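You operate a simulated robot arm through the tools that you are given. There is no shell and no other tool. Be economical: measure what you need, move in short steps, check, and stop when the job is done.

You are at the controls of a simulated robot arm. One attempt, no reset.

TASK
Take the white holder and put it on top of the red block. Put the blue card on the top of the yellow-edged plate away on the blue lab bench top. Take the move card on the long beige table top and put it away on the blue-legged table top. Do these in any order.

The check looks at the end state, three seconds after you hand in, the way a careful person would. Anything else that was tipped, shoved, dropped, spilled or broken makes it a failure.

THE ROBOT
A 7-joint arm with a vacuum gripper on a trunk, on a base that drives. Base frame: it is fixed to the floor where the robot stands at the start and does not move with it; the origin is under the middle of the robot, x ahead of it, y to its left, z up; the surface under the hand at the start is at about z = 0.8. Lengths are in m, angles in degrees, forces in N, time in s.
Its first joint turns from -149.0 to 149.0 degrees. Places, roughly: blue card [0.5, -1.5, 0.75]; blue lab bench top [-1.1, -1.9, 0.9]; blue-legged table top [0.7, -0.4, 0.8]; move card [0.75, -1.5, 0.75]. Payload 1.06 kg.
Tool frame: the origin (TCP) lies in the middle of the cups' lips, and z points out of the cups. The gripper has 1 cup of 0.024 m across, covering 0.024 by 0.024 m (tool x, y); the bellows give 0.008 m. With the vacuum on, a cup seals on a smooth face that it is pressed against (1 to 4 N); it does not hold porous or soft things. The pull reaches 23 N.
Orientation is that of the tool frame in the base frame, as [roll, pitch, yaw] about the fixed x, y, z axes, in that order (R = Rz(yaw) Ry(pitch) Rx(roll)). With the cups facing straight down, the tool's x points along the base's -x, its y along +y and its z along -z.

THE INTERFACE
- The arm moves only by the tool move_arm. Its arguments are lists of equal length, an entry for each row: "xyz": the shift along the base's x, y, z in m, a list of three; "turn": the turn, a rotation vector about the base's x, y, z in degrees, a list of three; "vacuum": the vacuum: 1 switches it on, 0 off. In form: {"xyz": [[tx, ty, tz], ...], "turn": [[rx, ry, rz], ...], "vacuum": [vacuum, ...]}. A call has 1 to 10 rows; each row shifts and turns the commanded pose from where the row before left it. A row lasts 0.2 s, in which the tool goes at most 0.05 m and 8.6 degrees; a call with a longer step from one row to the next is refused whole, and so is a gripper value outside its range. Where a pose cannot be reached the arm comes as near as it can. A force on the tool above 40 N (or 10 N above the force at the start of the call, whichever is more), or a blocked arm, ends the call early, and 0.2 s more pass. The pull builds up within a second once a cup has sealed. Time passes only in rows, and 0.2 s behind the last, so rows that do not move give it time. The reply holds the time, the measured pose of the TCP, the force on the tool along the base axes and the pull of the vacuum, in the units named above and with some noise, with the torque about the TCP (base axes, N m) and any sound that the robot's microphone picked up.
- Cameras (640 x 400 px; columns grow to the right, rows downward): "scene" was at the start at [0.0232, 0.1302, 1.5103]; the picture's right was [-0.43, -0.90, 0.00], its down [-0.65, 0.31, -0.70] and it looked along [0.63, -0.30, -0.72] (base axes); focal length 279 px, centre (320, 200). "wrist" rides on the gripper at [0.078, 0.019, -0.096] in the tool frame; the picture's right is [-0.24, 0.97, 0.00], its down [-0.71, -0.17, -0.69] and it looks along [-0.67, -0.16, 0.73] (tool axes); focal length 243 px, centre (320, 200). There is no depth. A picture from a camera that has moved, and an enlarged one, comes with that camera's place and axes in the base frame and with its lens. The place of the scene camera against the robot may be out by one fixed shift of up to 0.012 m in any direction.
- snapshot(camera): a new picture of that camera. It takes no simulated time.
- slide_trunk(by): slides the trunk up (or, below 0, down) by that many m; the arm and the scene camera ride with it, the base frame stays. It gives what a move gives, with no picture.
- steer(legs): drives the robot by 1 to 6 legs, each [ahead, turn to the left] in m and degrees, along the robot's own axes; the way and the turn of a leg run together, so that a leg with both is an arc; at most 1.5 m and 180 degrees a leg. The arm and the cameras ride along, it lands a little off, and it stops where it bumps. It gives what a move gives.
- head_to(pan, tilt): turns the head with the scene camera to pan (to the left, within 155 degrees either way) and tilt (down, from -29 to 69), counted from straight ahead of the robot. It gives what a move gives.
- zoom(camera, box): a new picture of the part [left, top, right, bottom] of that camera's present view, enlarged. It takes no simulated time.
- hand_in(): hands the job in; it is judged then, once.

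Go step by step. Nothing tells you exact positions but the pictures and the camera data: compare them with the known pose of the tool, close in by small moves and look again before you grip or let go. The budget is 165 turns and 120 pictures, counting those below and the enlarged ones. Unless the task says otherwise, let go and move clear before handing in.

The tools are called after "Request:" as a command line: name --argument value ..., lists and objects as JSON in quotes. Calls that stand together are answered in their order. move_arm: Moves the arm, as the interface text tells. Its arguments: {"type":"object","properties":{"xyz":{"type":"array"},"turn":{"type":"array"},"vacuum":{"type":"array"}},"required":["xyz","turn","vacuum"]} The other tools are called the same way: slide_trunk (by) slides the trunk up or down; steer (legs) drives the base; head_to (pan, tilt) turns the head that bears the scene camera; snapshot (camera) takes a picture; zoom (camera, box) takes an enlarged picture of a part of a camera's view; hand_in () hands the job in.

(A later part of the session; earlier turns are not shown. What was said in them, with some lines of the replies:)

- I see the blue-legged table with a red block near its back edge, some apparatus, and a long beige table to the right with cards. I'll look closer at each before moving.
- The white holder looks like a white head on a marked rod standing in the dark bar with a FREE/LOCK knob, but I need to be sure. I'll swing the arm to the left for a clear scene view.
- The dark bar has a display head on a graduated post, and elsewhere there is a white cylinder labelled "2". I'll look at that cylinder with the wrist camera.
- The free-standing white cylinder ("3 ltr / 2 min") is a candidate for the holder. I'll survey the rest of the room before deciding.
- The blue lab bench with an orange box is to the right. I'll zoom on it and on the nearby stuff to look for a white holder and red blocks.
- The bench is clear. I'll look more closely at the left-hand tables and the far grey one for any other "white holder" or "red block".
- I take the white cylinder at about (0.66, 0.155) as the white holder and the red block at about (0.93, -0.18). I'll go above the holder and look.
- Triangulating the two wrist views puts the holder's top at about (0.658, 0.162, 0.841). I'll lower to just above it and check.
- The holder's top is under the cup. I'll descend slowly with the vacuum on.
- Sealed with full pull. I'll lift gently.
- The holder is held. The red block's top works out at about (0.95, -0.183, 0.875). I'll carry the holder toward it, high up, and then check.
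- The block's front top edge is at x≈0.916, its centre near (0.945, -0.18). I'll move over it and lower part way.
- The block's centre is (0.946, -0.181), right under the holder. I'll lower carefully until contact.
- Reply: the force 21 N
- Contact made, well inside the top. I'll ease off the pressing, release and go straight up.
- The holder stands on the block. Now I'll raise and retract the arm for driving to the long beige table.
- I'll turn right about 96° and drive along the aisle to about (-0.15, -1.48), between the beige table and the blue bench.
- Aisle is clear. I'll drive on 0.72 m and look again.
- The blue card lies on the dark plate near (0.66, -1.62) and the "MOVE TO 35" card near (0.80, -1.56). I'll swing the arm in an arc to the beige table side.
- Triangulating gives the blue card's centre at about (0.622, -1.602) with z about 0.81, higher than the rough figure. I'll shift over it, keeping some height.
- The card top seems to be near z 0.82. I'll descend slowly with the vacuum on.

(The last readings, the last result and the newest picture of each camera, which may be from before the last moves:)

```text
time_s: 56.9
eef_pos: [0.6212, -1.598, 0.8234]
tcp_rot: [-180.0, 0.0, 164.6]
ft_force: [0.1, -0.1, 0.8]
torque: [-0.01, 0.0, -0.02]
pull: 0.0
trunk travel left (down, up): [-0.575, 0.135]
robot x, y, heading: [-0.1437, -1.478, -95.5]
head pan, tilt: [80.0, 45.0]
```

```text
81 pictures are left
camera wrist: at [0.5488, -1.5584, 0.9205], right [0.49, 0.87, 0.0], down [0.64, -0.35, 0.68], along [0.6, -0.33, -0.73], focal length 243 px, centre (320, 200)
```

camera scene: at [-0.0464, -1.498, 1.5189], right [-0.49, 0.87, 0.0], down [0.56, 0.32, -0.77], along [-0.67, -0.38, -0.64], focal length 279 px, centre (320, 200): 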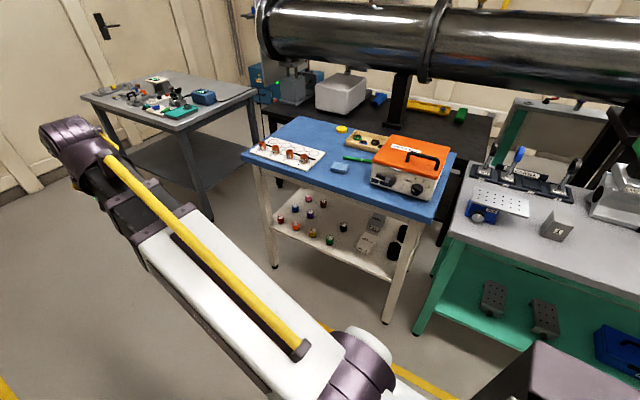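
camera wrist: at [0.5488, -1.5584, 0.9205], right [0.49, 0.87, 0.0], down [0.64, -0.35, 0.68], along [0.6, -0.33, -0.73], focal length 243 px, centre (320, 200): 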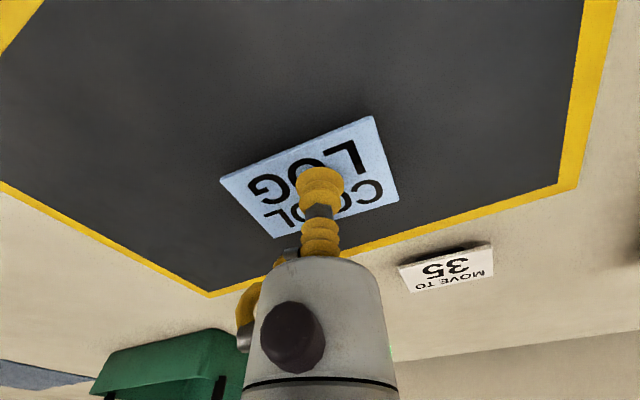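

Request:
move_arm --xyz '[[0, 0, -0.005], [0, 0, -0.004], [0, 0, -0.003], [0, 0, 0], [0, 0, 0]]' --turn '[[0, 0, 0], [0, 0, 0], [0, 0, 0], [0, 0, 0], [0, 0, 0]]' --vacuum '[1, 1, 1, 1, 1]'

```text
time_s: 58.1
eef_pos: [0.6181, -1.5988, 0.8133]
tcp_rot: [180.0, 0.1, 164.6]
ft_force: [5.3, 0.0, 17.6]
torque: [-0.05, -0.05, 0.03]
pull: 23.2
trunk travel left (down, up): [-0.575, 0.135]
robot x, y, heading: [-0.1395, -1.4805, -95.5]
head pan, tilt: [80.0, 45.0]
```

Sealed. I'll lift it straight up.

Request:
move_arm --xyz '[[0, 0, 0.005], [0, 0, 0.02], [0, 0, 0.04], [0, 0, 0.045], [0, 0, 0.045], [0, 0, 0.045], [-0.02, 0, 0.04], [-0.02, 0, 0.03]]' --turn '[[0, 0, 0], [0, 0, 0], [0, 0, 0], [0, 0, 0], [0, 0, 0], [0, 0, 0], [0, 0, 0], [0, 0, 0]]' --vacuum '[1, 1, 1, 1, 1, 1, 1, 1]'

Request:
snapshot --camera "wrist"

```text
time_s: 59.9
eef_pos: [0.5802, -1.5995, 1.0829]
tcp_rot: [-180.0, 0.0, 164.5]
ft_force: [-0.5, -0.5, -0.1]
torque: [-0.02, 0.02, 0.01]
pull: 23.1
trunk travel left (down, up): [-0.575, 0.135]
robot x, y, heading: [-0.1364, -1.4784, -95.4]
head pan, tilt: [80.0, 45.0]
```

```text
80 pictures are left
camera wrist: at [0.5088, -1.5591, 1.1791], right [0.49, 0.87, 0.0], down [0.64, -0.35, 0.68], along [0.6, -0.33, -0.73], focal length 243 px, centre (320, 200)
```

wrist: 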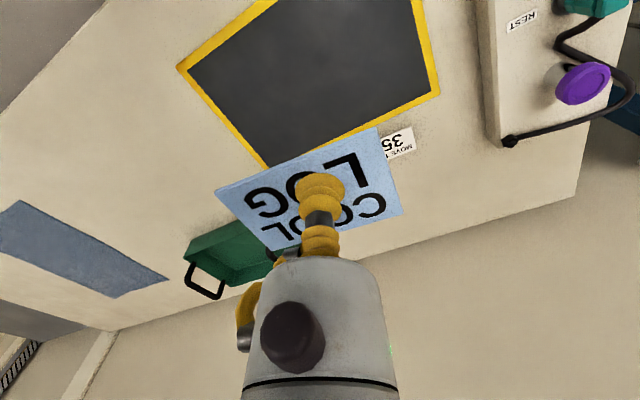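

The blue card is held. I'll pull the arm in a bit, then drive forward 0.3 m and turn right so the arm faces the blue bench.

Request:
move_arm --xyz '[[-0.03, 0, 0.02], [-0.04, 0, 0.02], [-0.04, 0, 0]]' --turn '[[0, 0, 0], [0, 0, 0], [0, 0, 0]]' --vacuum '[1, 1, 1]'

Request:
steer --legs '[[0.3, 0], [0, -140]]'

Request:
head_to --pan 75 --tilt 45

Request:
snapshot --camera "scene"

Request:
snapshot --camera "wrist"

```text
time_s: 60.7
eef_pos: [0.4691, -1.598, 1.1224]
tcp_rot: [-180.0, -0.1, 164.6]
ft_force: [0.6, -0.8, -0.5]
torque: [-0.02, -0.05, 0.01]
pull: 23.4
trunk travel left (down, up): [-0.575, 0.135]
robot x, y, heading: [-0.1411, -1.4792, -95.4]
head pan, tilt: [80.0, 45.0]
```

```text
time_s: 68.5
eef_pos: [-0.7164, -2.0759, 1.122]
tcp_rot: [179.9, 0.0, 24.3]
ft_force: [-0.4, -0.2, -0.6]
torque: [-0.02, 0.01, 0.0]
pull: 22.7
trunk travel left (down, up): [-0.575, 0.135]
robot x, y, heading: [-0.1715, -1.7747, 124.5]
head pan, tilt: [80.0, 45.0]
```

```text
time_s: 69.2
eef_pos: [-0.7163, -2.0768, 1.1232]
tcp_rot: [180.0, 0.0, 24.4]
ft_force: [0.7, 0.9, -1.3]
torque: [-0.02, -0.03, 0.02]
pull: 23.1
trunk travel left (down, up): [-0.575, 0.135]
robot x, y, heading: [-0.1715, -1.7776, 124.3]
head pan, tilt: [75.0, 45.0]
```

```text
79 pictures are left
camera scene: at [-0.3669, -1.9421, 1.5116], right [-0.33, 0.94, 0.0], down [0.67, 0.23, -0.71], along [-0.67, -0.23, -0.71], focal length 279 px, centre (320, 200)
```

scene: 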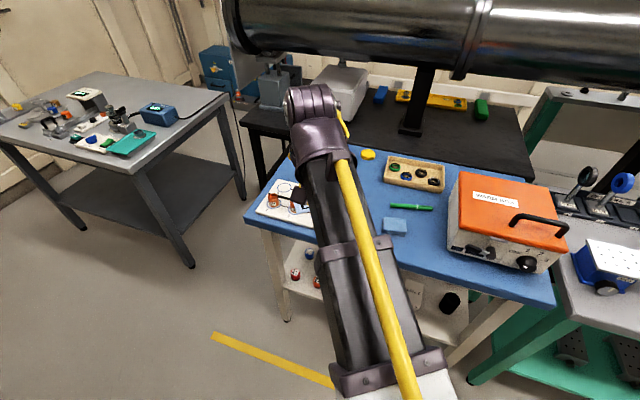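

```text
78 pictures are left
camera wrist: at [-0.6375, -2.0604, 1.2184], right [0.19, -0.98, 0.0], down [-0.72, -0.14, 0.69], along [-0.67, -0.13, -0.73], focal length 243 px, centre (320, 200)
```

wrist: 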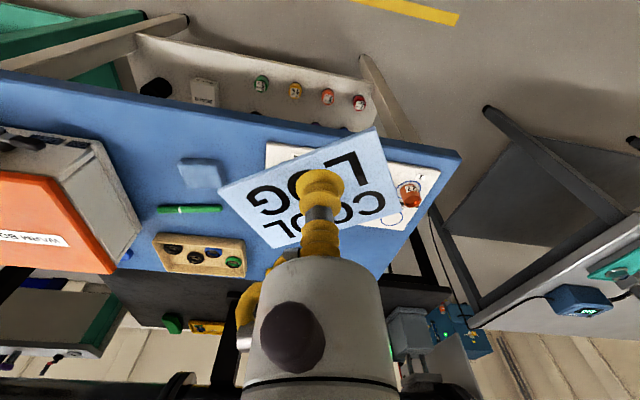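

I take the free area behind the white board strip on the blue bench to be around (-1.075, -2.09), with the bench top near z 0.88. I'll go out over it high up and look.

Request:
move_arm --xyz '[[-0.04, -0.001, 0], [-0.04, -0.001, 0], [-0.04, -0.002, 0], [-0.04, -0.002, 0], [-0.04, -0.002, -0.01], [-0.04, -0.002, -0.02], [-0.04, -0.002, -0.02], [-0.04, -0.001, -0.02], [-0.039, 0, -0.02]]' --turn '[[0, 0, 0], [0, 0, 0], [0, 0, 0], [0, 0, 0], [0, 0, 0], [0, 0, 0], [0, 0, 0], [0, 0, 0], [0, 0, 0]]' --vacuum '[1, 1, 1, 1, 1, 1, 1, 1, 1]'

Request:
snapshot --camera "wrist"

Request:
snapshot --camera "scene"

```text
time_s: 71.2
eef_pos: [-1.0766, -2.0902, 1.0329]
tcp_rot: [180.0, 0.0, 24.5]
ft_force: [-0.3, 0.1, -0.3]
torque: [-0.01, -0.05, -0.03]
pull: 23.4
trunk travel left (down, up): [-0.575, 0.135]
robot x, y, heading: [-0.1705, -1.7755, 124.1]
head pan, tilt: [75.0, 45.0]
```

```text
77 pictures are left
camera wrist: at [-0.9975, -2.0732, 1.1279], right [0.19, -0.98, 0.0], down [-0.72, -0.14, 0.69], along [-0.67, -0.13, -0.73], focal length 243 px, centre (320, 200)
```

wrist: 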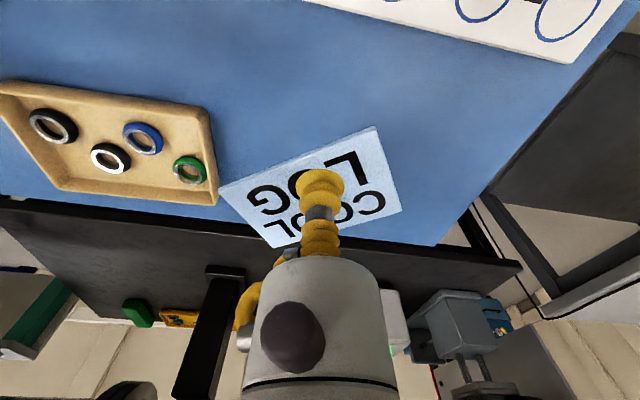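

```text
76 pictures are left
camera scene: at [-0.3671, -1.9421, 1.5116], right [-0.33, 0.94, 0.0], down [0.67, 0.23, -0.71], along [-0.67, -0.23, -0.71], focal length 279 px, centre (320, 200)
```

scene: 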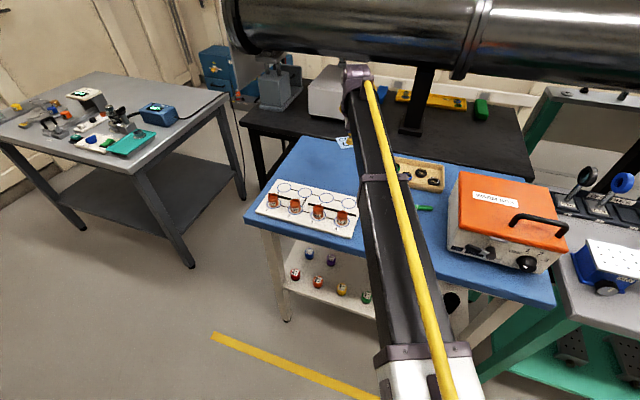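

The landing spot (around pixel (322, 87)) is clear of tray and board. I'll lower to just above the bench.

Request:
move_arm --xyz '[[0, 0, -0.04], [0, 0, -0.04], [0, 0, -0.03], [0, 0, 0]]' --turn '[[0, 0, 0], [0, 0, 0], [0, 0, 0], [0, 0, 0]]' --vacuum '[1, 1, 1, 1]'

Request:
snapshot --camera "wrist"

```text
time_s: 72.2
eef_pos: [-1.0754, -2.0894, 0.921]
tcp_rot: [179.9, 0.0, 24.5]
ft_force: [-0.3, -0.2, 0.1]
torque: [-0.03, 0.03, 0.03]
pull: 22.6
trunk travel left (down, up): [-0.575, 0.135]
robot x, y, heading: [-0.1717, -1.7765, 124.2]
head pan, tilt: [75.0, 45.0]
```

```text
75 pictures are left
camera wrist: at [-0.9976, -2.0731, 1.0185], right [0.19, -0.98, 0.0], down [-0.72, -0.14, 0.68], along [-0.67, -0.13, -0.73], focal length 243 px, centre (320, 200)
```

wrist: 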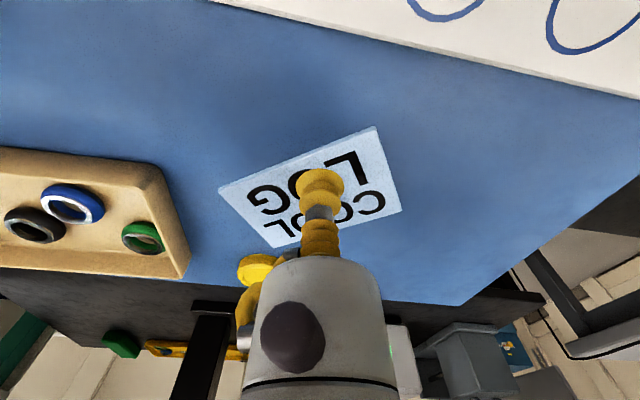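

Request:
move_arm --xyz '[[0, 0, -0.015], [0, 0, -0.006], [0, 0, -0.005], [0, 0, -0.004], [0, 0, 0]]' --turn '[[0, 0, 0], [0, 0, 0], [0, 0, 0], [0, 0, 0], [0, 0, 0]]' --vacuum '[1, 1, 1, 1, 1]'

Request:
snapshot --camera "wrist"

```text
time_s: 73.4
eef_pos: [-1.0751, -2.0897, 0.8924]
tcp_rot: [-180.0, -0.1, 24.5]
ft_force: [0.1, 0.5, 0.1]
torque: [0.02, 0.0, 0.01]
pull: 23.1
trunk travel left (down, up): [-0.575, 0.135]
robot x, y, heading: [-0.1714, -1.7781, 124.4]
head pan, tilt: [75.0, 45.0]
```

```text
74 pictures are left
camera wrist: at [-0.9966, -2.0734, 0.9885], right [0.19, -0.98, 0.0], down [-0.72, -0.14, 0.69], along [-0.67, -0.13, -0.73], focal length 243 px, centre (320, 200)
```

wrist: 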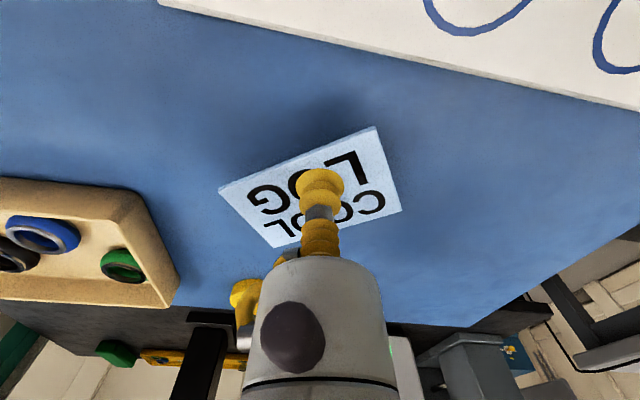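

Shadow is closing; a few more millimetres to contact.

Request:
move_arm --xyz '[[0, 0, -0.004], [0, 0, -0.003], [0, 0, -0.003], [0, 0, 0]]' --turn '[[0, 0, 0], [0, 0, 0], [0, 0, 0], [0, 0, 0]]' --vacuum '[1, 1, 1, 1]'

```text
time_s: 74.4
eef_pos: [-1.075, -2.0904, 0.8815]
tcp_rot: [179.9, 0.0, 24.4]
ft_force: [-0.7, 0.1, 0.0]
torque: [0.02, 0.01, -0.01]
pull: 22.5
trunk travel left (down, up): [-0.575, 0.135]
robot x, y, heading: [-0.1704, -1.7768, 124.1]
head pan, tilt: [75.0, 45.0]
```

Request:
move_arm --xyz '[[0, 0, -0.003], [0, 0, -0.003], [0, 0, 0]]' --turn '[[0, 0, 0], [0, 0, 0], [0, 0, 0]]' --vacuum '[1, 1, 1]'

Request:
snapshot --camera "wrist"

```text
time_s: 75.2
eef_pos: [-1.0766, -2.0891, 0.8761]
tcp_rot: [180.0, 0.0, 24.5]
ft_force: [0.0, -0.3, -0.3]
torque: [-0.01, -0.01, 0.02]
pull: 22.5
trunk travel left (down, up): [-0.575, 0.135]
robot x, y, heading: [-0.1703, -1.7788, 124.3]
head pan, tilt: [75.0, 45.0]
```

```text
73 pictures are left
camera wrist: at [-0.9965, -2.0732, 0.9723], right [0.19, -0.98, 0.0], down [-0.72, -0.14, 0.69], along [-0.67, -0.13, -0.73], focal length 243 px, centre (320, 200)
```

wrist: 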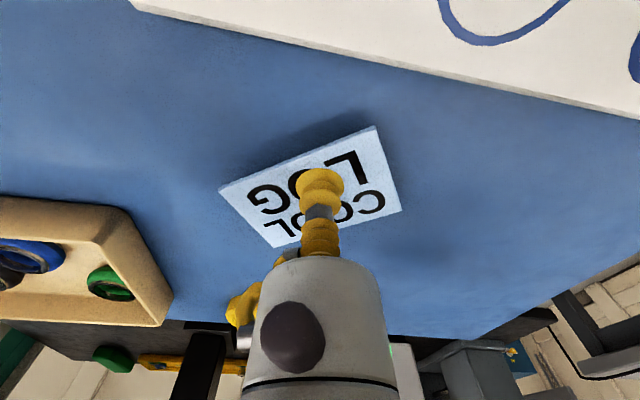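

Request:
move_arm --xyz '[[0, 0, -0.003], [0, 0, -0.003], [0, 0, -0.002], [0, 0, 0]]' --turn '[[0, 0, 0], [0, 0, 0], [0, 0, 0], [0, 0, 0]]' --vacuum '[1, 1, 1, 1]'

```text
time_s: 76.2
eef_pos: [-1.075, -2.0893, 0.8701]
tcp_rot: [-179.9, 0.1, 24.4]
ft_force: [-3.4, -1.6, 18.1]
torque: [-0.01, 0.06, 0.0]
pull: 23.0
trunk travel left (down, up): [-0.575, 0.135]
robot x, y, heading: [-0.1681, -1.7781, 124.2]
head pan, tilt: [75.0, 45.0]
```

Contact at z 0.870. I'll ease off, release and rise.

Request:
move_arm --xyz '[[0, 0, 0.003], [0, 0, 0], [0, 0, 0], [0, 0, 0], [0, 0, 0], [0, 0, 0.005], [0, 0, 0.03], [0, 0, 0.04], [0, 0, 0.04], [0, 0, 0.04]]' --turn '[[0, 0, 0], [0, 0, 0], [0, 0, 0], [0, 0, 0], [0, 0, 0], [0, 0, 0], [0, 0, 0], [0, 0, 0], [0, 0, 0], [0, 0, 0]]' --vacuum '[1, 0, 0, 0, 0, 0, 0, 0, 0, 0]'

Request:
snapshot --camera "wrist"

```text
time_s: 78.4
eef_pos: [-1.0772, -2.0902, 1.0252]
tcp_rot: [-180.0, 0.0, 24.4]
ft_force: [-0.3, 0.8, -0.5]
torque: [0.02, -0.02, 0.02]
pull: 0.1
trunk travel left (down, up): [-0.575, 0.135]
robot x, y, heading: [-0.1712, -1.7771, 124.4]
head pan, tilt: [75.0, 45.0]
```

```text
72 pictures are left
camera wrist: at [-0.9975, -2.0734, 1.1224], right [0.19, -0.98, 0.0], down [-0.72, -0.14, 0.68], along [-0.67, -0.13, -0.73], focal length 243 px, centre (320, 200)
```

wrist: 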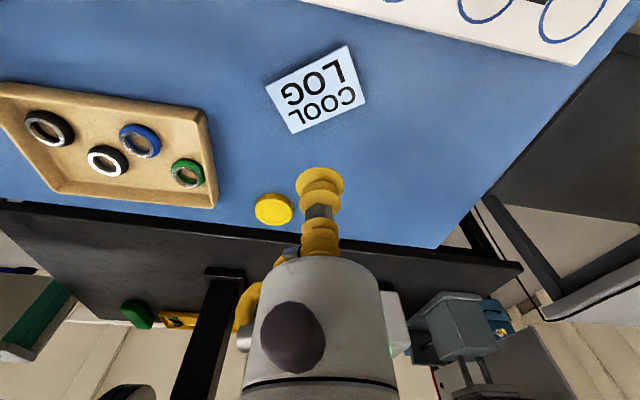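

The blue card is placed. I'll retract the arm, then turn back and drive to the earlier spot for the move card.

Request:
move_arm --xyz '[[0.03, 0, 0.03], [0.04, 0.001, 0.03], [0.04, 0.001, 0.03], [0.045, 0.001, 0.01], [0.045, 0.002, 0], [0.045, 0.002, 0], [0.045, 0.002, 0], [0.045, 0.002, 0], [0.03, 0.002, 0]]' --turn '[[0, 0, 0], [0, 0, 0], [0, 0, 0], [0, 0, 0], [0, 0, 0], [0, 0, 0], [0, 0, 0], [0, 0, 0], [0, 0, 0]]' --vacuum '[0, 0, 0, 0, 0, 0, 0, 0, 0]'

Request:
steer --legs '[[0, 140], [-0.3, 0]]'

Request:
snapshot --camera "wrist"

```text
time_s: 80.4
eef_pos: [-0.7116, -2.0773, 1.1278]
tcp_rot: [-179.9, 0.0, 24.3]
ft_force: [-0.1, -0.4, 0.3]
torque: [0.0, 0.03, 0.0]
pull: 0.1
trunk travel left (down, up): [-0.575, 0.135]
robot x, y, heading: [-0.1734, -1.7766, 124.1]
head pan, tilt: [75.0, 45.0]
```

```text
time_s: 88.3
eef_pos: [0.4629, -1.5823, 1.1284]
tcp_rot: [180.0, 0.0, 165.8]
ft_force: [-0.2, -0.1, 0.5]
torque: [0.01, -0.02, -0.01]
pull: 0.0
trunk travel left (down, up): [-0.575, 0.135]
robot x, y, heading: [-0.1504, -1.4782, -94.3]
head pan, tilt: [75.0, 45.0]
```

```text
71 pictures are left
camera wrist: at [0.3912, -1.5435, 1.2232], right [0.47, 0.88, 0.0], down [0.64, -0.34, 0.68], along [0.61, -0.32, -0.73], focal length 243 px, centre (320, 200)
```

wrist: 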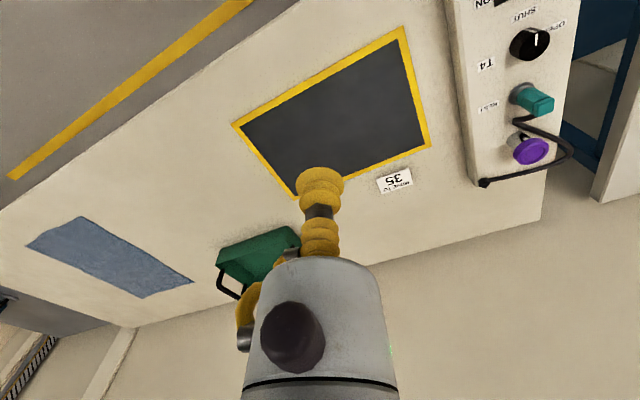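

I'll head over the move card at about (0.77, -1.553).

Request:
move_arm --xyz '[[0.038, 0.004, -0.028], [0.038, 0.004, -0.028], [0.038, 0.004, -0.028], [0.038, 0.004, -0.028], [0.038, 0.004, -0.028], [0.038, 0.003, -0.028], [0.038, 0.003, -0.028], [0.036, 0.003, -0.028]]' --turn '[[0, 0, 0], [0, 0, 0], [0, 0, 0], [0, 0, 0], [0, 0, 0], [0, 0, 0], [0, 0, 0], [0, 0, 0]]' --vacuum '[0, 0, 0, 0, 0, 0, 0, 0]'

Request:
snapshot --camera "wrist"

```text
time_s: 90.1
eef_pos: [0.7659, -1.5513, 0.9025]
tcp_rot: [-180.0, 0.0, 165.8]
ft_force: [-0.5, -0.5, 0.1]
torque: [-0.02, -0.01, -0.01]
pull: 0.1
trunk travel left (down, up): [-0.575, 0.135]
robot x, y, heading: [-0.1451, -1.479, -94.5]
head pan, tilt: [75.0, 45.0]
```

```text
70 pictures are left
camera wrist: at [0.6947, -1.514, 0.9987], right [0.47, 0.88, 0.0], down [0.64, -0.34, 0.68], along [0.61, -0.32, -0.73], focal length 243 px, centre (320, 200)
```

wrist: 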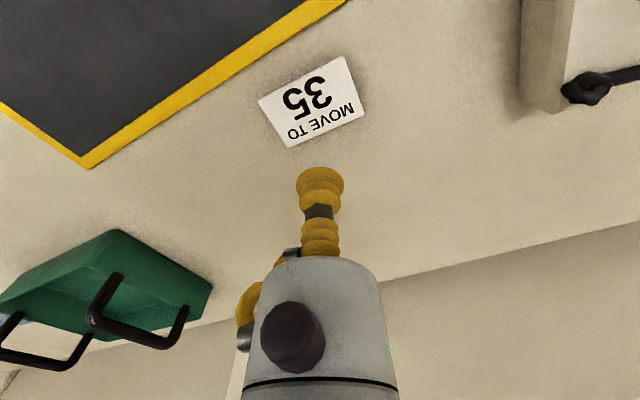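

Request:
move_arm --xyz '[[-0.004, -0.004, -0.03], [0, 0, -0.03], [0, 0, -0.01]]' --turn '[[0, 0, 0], [0, 0, 0], [0, 0, 0]]' --vacuum '[0, 0, 0]'

Request:
snapshot --camera "wrist"

```text
time_s: 90.9
eef_pos: [0.7605, -1.557, 0.8336]
tcp_rot: [180.0, 0.0, 165.8]
ft_force: [0.0, 0.2, 0.1]
torque: [-0.01, -0.02, -0.02]
pull: 0.1
trunk travel left (down, up): [-0.575, 0.135]
robot x, y, heading: [-0.1466, -1.4788, -94.5]
head pan, tilt: [75.0, 45.0]
```

```text
69 pictures are left
camera wrist: at [0.6896, -1.5178, 0.9296], right [0.47, 0.88, 0.0], down [0.64, -0.34, 0.68], along [0.61, -0.32, -0.73], focal length 243 px, centre (320, 200)
```

wrist: 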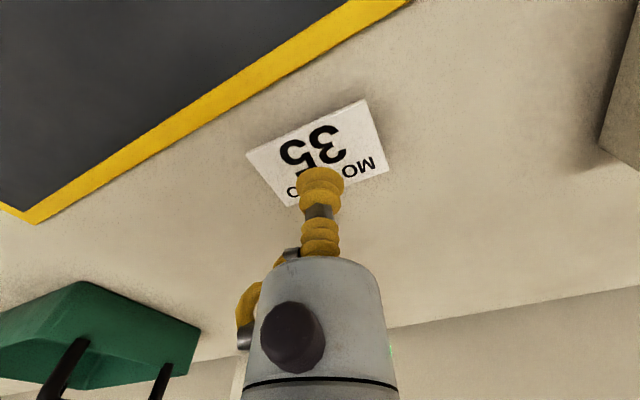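

Request:
move_arm --xyz '[[-0.002, 0.002, -0.015], [0, 0, -0.005], [0, 0, -0.003], [0, 0, -0.003], [0, 0, 0], [0, 0, 0]]' --turn '[[0, 0, 0], [0, 0, 0], [0, 0, 0], [0, 0, 0], [0, 0, 0], [0, 0, 0]]' --vacuum '[1, 1, 1, 1, 1, 1]'

```text
time_s: 92.3
eef_pos: [0.7589, -1.5548, 0.8095]
tcp_rot: [179.9, 0.1, 165.8]
ft_force: [5.5, -0.3, 18.6]
torque: [-0.04, 0.0, 0.0]
pull: 23.1
trunk travel left (down, up): [-0.575, 0.135]
robot x, y, heading: [-0.1461, -1.477, -94.3]
head pan, tilt: [75.0, 45.0]
```

Sealed. I'll lift straight up and retract.

Request:
move_arm --xyz '[[0, 0, 0.005], [0, 0, 0.02], [0, 0, 0.045], [0, 0, 0.045], [0, 0, 0.045], [-0.01, 0, 0.045], [-0.03, 0, 0.035], [-0.04, 0, 0.03], [-0.045, 0, 0.02], [-0.045, 0, 0.02]]' --turn '[[0, 0, 0], [0, 0, 0], [0, 0, 0], [0, 0, 0], [0, 0, 0], [0, 0, 0], [0, 0, 0], [0, 0, 0], [0, 0, 0], [0, 0, 0]]' --vacuum '[1, 1, 1, 1, 1, 1, 1, 1, 1, 1]'

Request:
move_arm --xyz '[[-0.045, 0, 0], [-0.045, 0, 0], [-0.04, 0, 0]]' --turn '[[0, 0, 0], [0, 0, 0], [0, 0, 0]]' --vacuum '[1, 1, 1]'

Request:
snapshot --camera "wrist"

```text
time_s: 94.5
eef_pos: [0.5875, -1.5562, 1.1173]
tcp_rot: [180.0, 0.0, 165.8]
ft_force: [1.0, -0.9, 0.0]
torque: [0.04, -0.01, -0.01]
pull: 22.5
trunk travel left (down, up): [-0.575, 0.135]
robot x, y, heading: [-0.1444, -1.4793, -94.5]
head pan, tilt: [75.0, 45.0]
```

```text
time_s: 95.3
eef_pos: [0.459, -1.5547, 1.1159]
tcp_rot: [-180.0, -0.1, 165.8]
ft_force: [0.7, 0.4, -0.8]
torque: [0.03, -0.05, 0.0]
pull: 22.9
trunk travel left (down, up): [-0.575, 0.135]
robot x, y, heading: [-0.1476, -1.4771, -94.6]
head pan, tilt: [75.0, 45.0]
```

```text
68 pictures are left
camera wrist: at [0.3873, -1.5153, 1.2127], right [0.47, 0.88, 0.0], down [0.64, -0.34, 0.69], along [0.61, -0.32, -0.73], focal length 243 px, centre (320, 200)
```

wrist: 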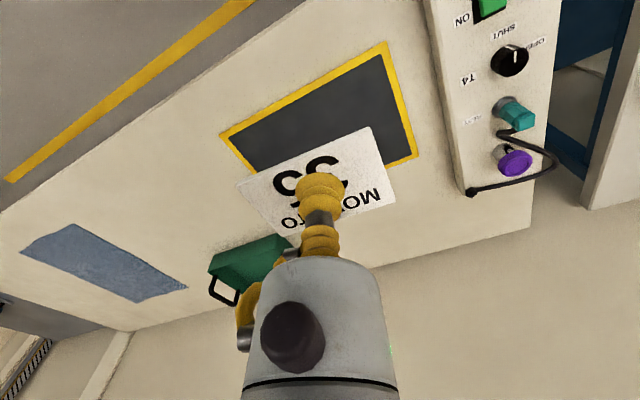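

The move card is held. I'll drive backwards 1.5 m along the aisle to bring the arm over the blue-legged table.

Request:
steer --legs '[[-1.5, 0]]'

Request:
snapshot --camera "wrist"

Request:
snapshot --camera "scene"

```text
time_s: 102.7
eef_pos: [0.5633, -0.0415, 1.1172]
tcp_rot: [179.9, 0.0, 166.9]
ft_force: [-0.3, -0.6, 0.3]
torque: [-0.01, -0.02, -0.01]
pull: 23.2
trunk travel left (down, up): [-0.575, 0.135]
robot x, y, heading: [-0.0497, 0.0221, -93.4]
head pan, tilt: [75.0, 45.0]
```

```text
67 pictures are left
camera wrist: at [0.4898, -0.0037, 1.2129], right [0.45, 0.89, 0.0], down [0.65, -0.33, 0.69], along [0.61, -0.31, -0.73], focal length 243 px, centre (320, 200)
```

wrist: 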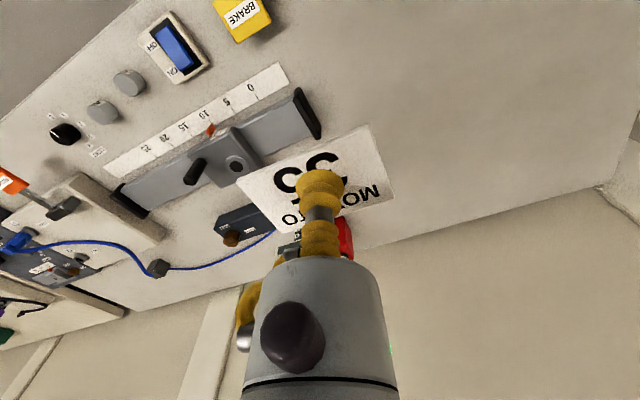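

```text
66 pictures are left
camera scene: at [0.1987, 0.0272, 1.5116], right [-0.31, -0.95, 0.0], down [-0.67, 0.22, -0.71], along [0.67, -0.22, -0.71], focal length 279 px, centre (320, 200)
```

scene: 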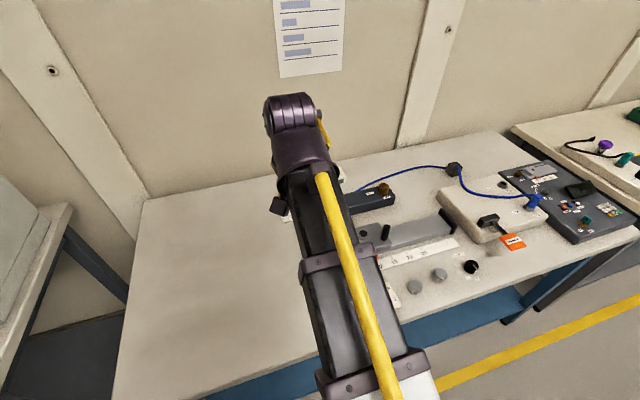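

I'll carry the card to the empty left part of the table, around (0.63, 0.18), and lower.

Request:
move_arm --xyz '[[0.012, 0.04, 0], [0.012, 0.04, -0.02], [0.012, 0.04, -0.02], [0.012, 0.04, -0.02], [0.012, 0.04, -0.02], [0.007, 0.02, -0.04], [0, 0, -0.04], [0, 0, -0.04], [0, 0, -0.04], [0, 0, -0.03]]' --turn '[[0, 0, 0], [0, 0, 0], [0, 0, 0], [0, 0, 0], [0, 0, 0], [0, 0, 0], [0, 0, 0], [0, 0, 0], [0, 0, 0], [0, 0, 0]]' --vacuum '[1, 1, 1, 1, 1, 1, 1, 1, 1, 1]'

Request:
snapshot --camera "wrist"

```text
time_s: 104.9
eef_pos: [0.6286, 0.1794, 0.8459]
tcp_rot: [-180.0, 0.0, 166.9]
ft_force: [0.7, -0.2, -0.2]
torque: [0.0, -0.02, -0.04]
pull: 22.6
trunk travel left (down, up): [-0.575, 0.135]
robot x, y, heading: [-0.0463, 0.0225, -93.1]
head pan, tilt: [75.0, 45.0]
```

```text
65 pictures are left
camera wrist: at [0.5566, 0.2171, 0.9426], right [0.45, 0.89, 0.0], down [0.65, -0.33, 0.69], along [0.61, -0.31, -0.73], focal length 243 px, centre (320, 200)
```

wrist: 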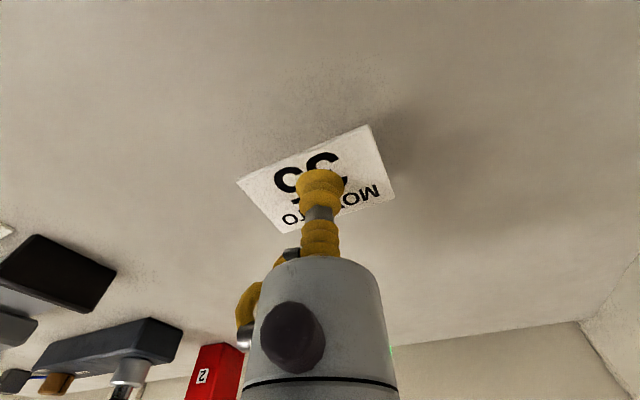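

The spot is clear. I'll lower in small steps to contact.

Request:
move_arm --xyz '[[0, 0, -0.015], [0, 0, -0.01], [0, 0, -0.005], [0, 0, -0.003], [0, 0, 0]]' --turn '[[0, 0, 0], [0, 0, 0], [0, 0, 0], [0, 0, 0], [0, 0, 0]]' --vacuum '[1, 1, 1, 1, 1]'

```text
time_s: 106.1
eef_pos: [0.6289, 0.1801, 0.814]
tcp_rot: [-180.0, 0.0, 167.0]
ft_force: [0.3, 0.2, 2.3]
torque: [0.01, -0.06, 0.0]
pull: 22.4
trunk travel left (down, up): [-0.575, 0.135]
robot x, y, heading: [-0.0471, 0.0237, -93.5]
head pan, tilt: [75.0, 45.0]
```

Request:
move_arm --xyz '[[0, 0, -0.003], [0, 0, -0.002], [0, 0, 0]]' --turn '[[0, 0, 0], [0, 0, 0], [0, 0, 0]]' --vacuum '[1, 1, 1]'

```text
time_s: 106.9
eef_pos: [0.6287, 0.1788, 0.809]
tcp_rot: [-180.0, 0.1, 167.0]
ft_force: [2.9, 1.3, 16.9]
torque: [0.02, 0.0, 0.0]
pull: 22.8
trunk travel left (down, up): [-0.575, 0.135]
robot x, y, heading: [-0.0463, 0.0232, -93.1]
head pan, tilt: [75.0, 45.0]
```

Contact made; releasing and moving clear.

Request:
move_arm --xyz '[[0, 0, 0.003], [0, 0, 0], [0, 0, 0], [0, 0, 0], [0, 0, 0], [0, 0, 0.005], [0, 0, 0.03], [0, 0, 0.04], [0, 0, 0.045], [0, 0, 0.045]]' --turn '[[0, 0, 0], [0, 0, 0], [0, 0, 0], [0, 0, 0], [0, 0, 0], [0, 0, 0], [0, 0, 0], [0, 0, 0], [0, 0, 0], [0, 0, 0]]' --vacuum '[1, 0, 0, 0, 0, 0, 0, 0, 0, 0]'

Request:
move_arm --xyz '[[-0.02, 0.04, 0.02], [-0.02, 0.04, 0.02], [-0.02, 0.04, 0.02], [-0.02, 0.04, 0.02], [-0.02, 0.04, 0.02]]' --turn '[[0, 0, 0], [0, 0, 0], [0, 0, 0], [0, 0, 0], [0, 0, 0]]' --vacuum '[0, 0, 0, 0, 0]'

Request:
snapshot --camera "wrist"

Request:
snapshot --camera "scene"

```text
time_s: 109.1
eef_pos: [0.6307, 0.1787, 0.9782]
tcp_rot: [179.9, 0.0, 167.0]
ft_force: [-0.4, 0.5, -0.2]
torque: [0.01, 0.0, -0.01]
pull: 0.1
trunk travel left (down, up): [-0.575, 0.135]
robot x, y, heading: [-0.0482, 0.0228, -93.2]
head pan, tilt: [75.0, 45.0]
```

```text
time_s: 110.3
eef_pos: [0.5371, 0.3663, 1.074]
tcp_rot: [-179.8, -0.2, 165.5]
ft_force: [-0.3, -0.2, -0.7]
torque: [-0.03, -0.02, 0.0]
pull: 0.0
trunk travel left (down, up): [-0.575, 0.135]
robot x, y, heading: [-0.0456, 0.0236, -93.4]
head pan, tilt: [75.0, 45.0]
```

```text
64 pictures are left
camera wrist: at [0.4663, 0.4051, 1.1694], right [0.47, 0.88, 0.0], down [0.65, -0.34, 0.68], along [0.6, -0.32, -0.73], focal length 243 px, centre (320, 200)
```

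wrist: 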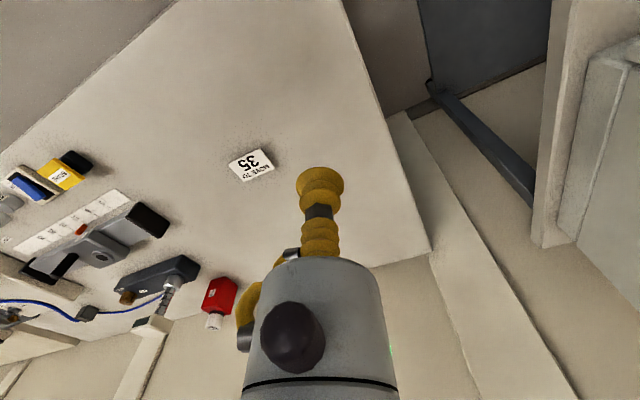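

```text
63 pictures are left
camera scene: at [0.1994, 0.0267, 1.5101], right [-0.31, -0.95, 0.0], down [-0.67, 0.22, -0.71], along [0.67, -0.22, -0.71], focal length 279 px, centre (320, 200)
```

scene: 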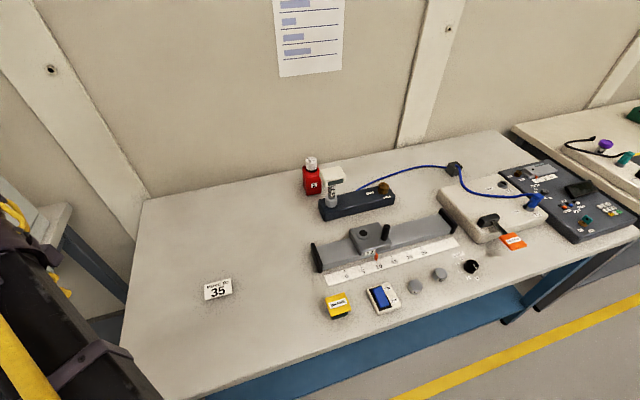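

The holder is on the red block, the blue card is on the blue bench and the move card is on the blue-legged table. The arm is clear, so I'm handing in.

Request:
hand_in

```text
The job is handed in.
```

I placed all three items and handed the job in; the result of the check was not reported.

- **White holder:** it stands on the red block. I took the loose white cylinder labelled "2 min / 3 ltr" to be the holder. The white display head on the marked post was the other candidate, but it belongs to the FREE/LOCK instrument.
- **Blue card:** it lies on a clear part of the blue lab bench top, behind the white board strip.
- **Move card:** the "MOVE TO 35" card lies on the empty left part of the blue-legged table top.

Nothing else looked disturbed in the pictures I took along the way.
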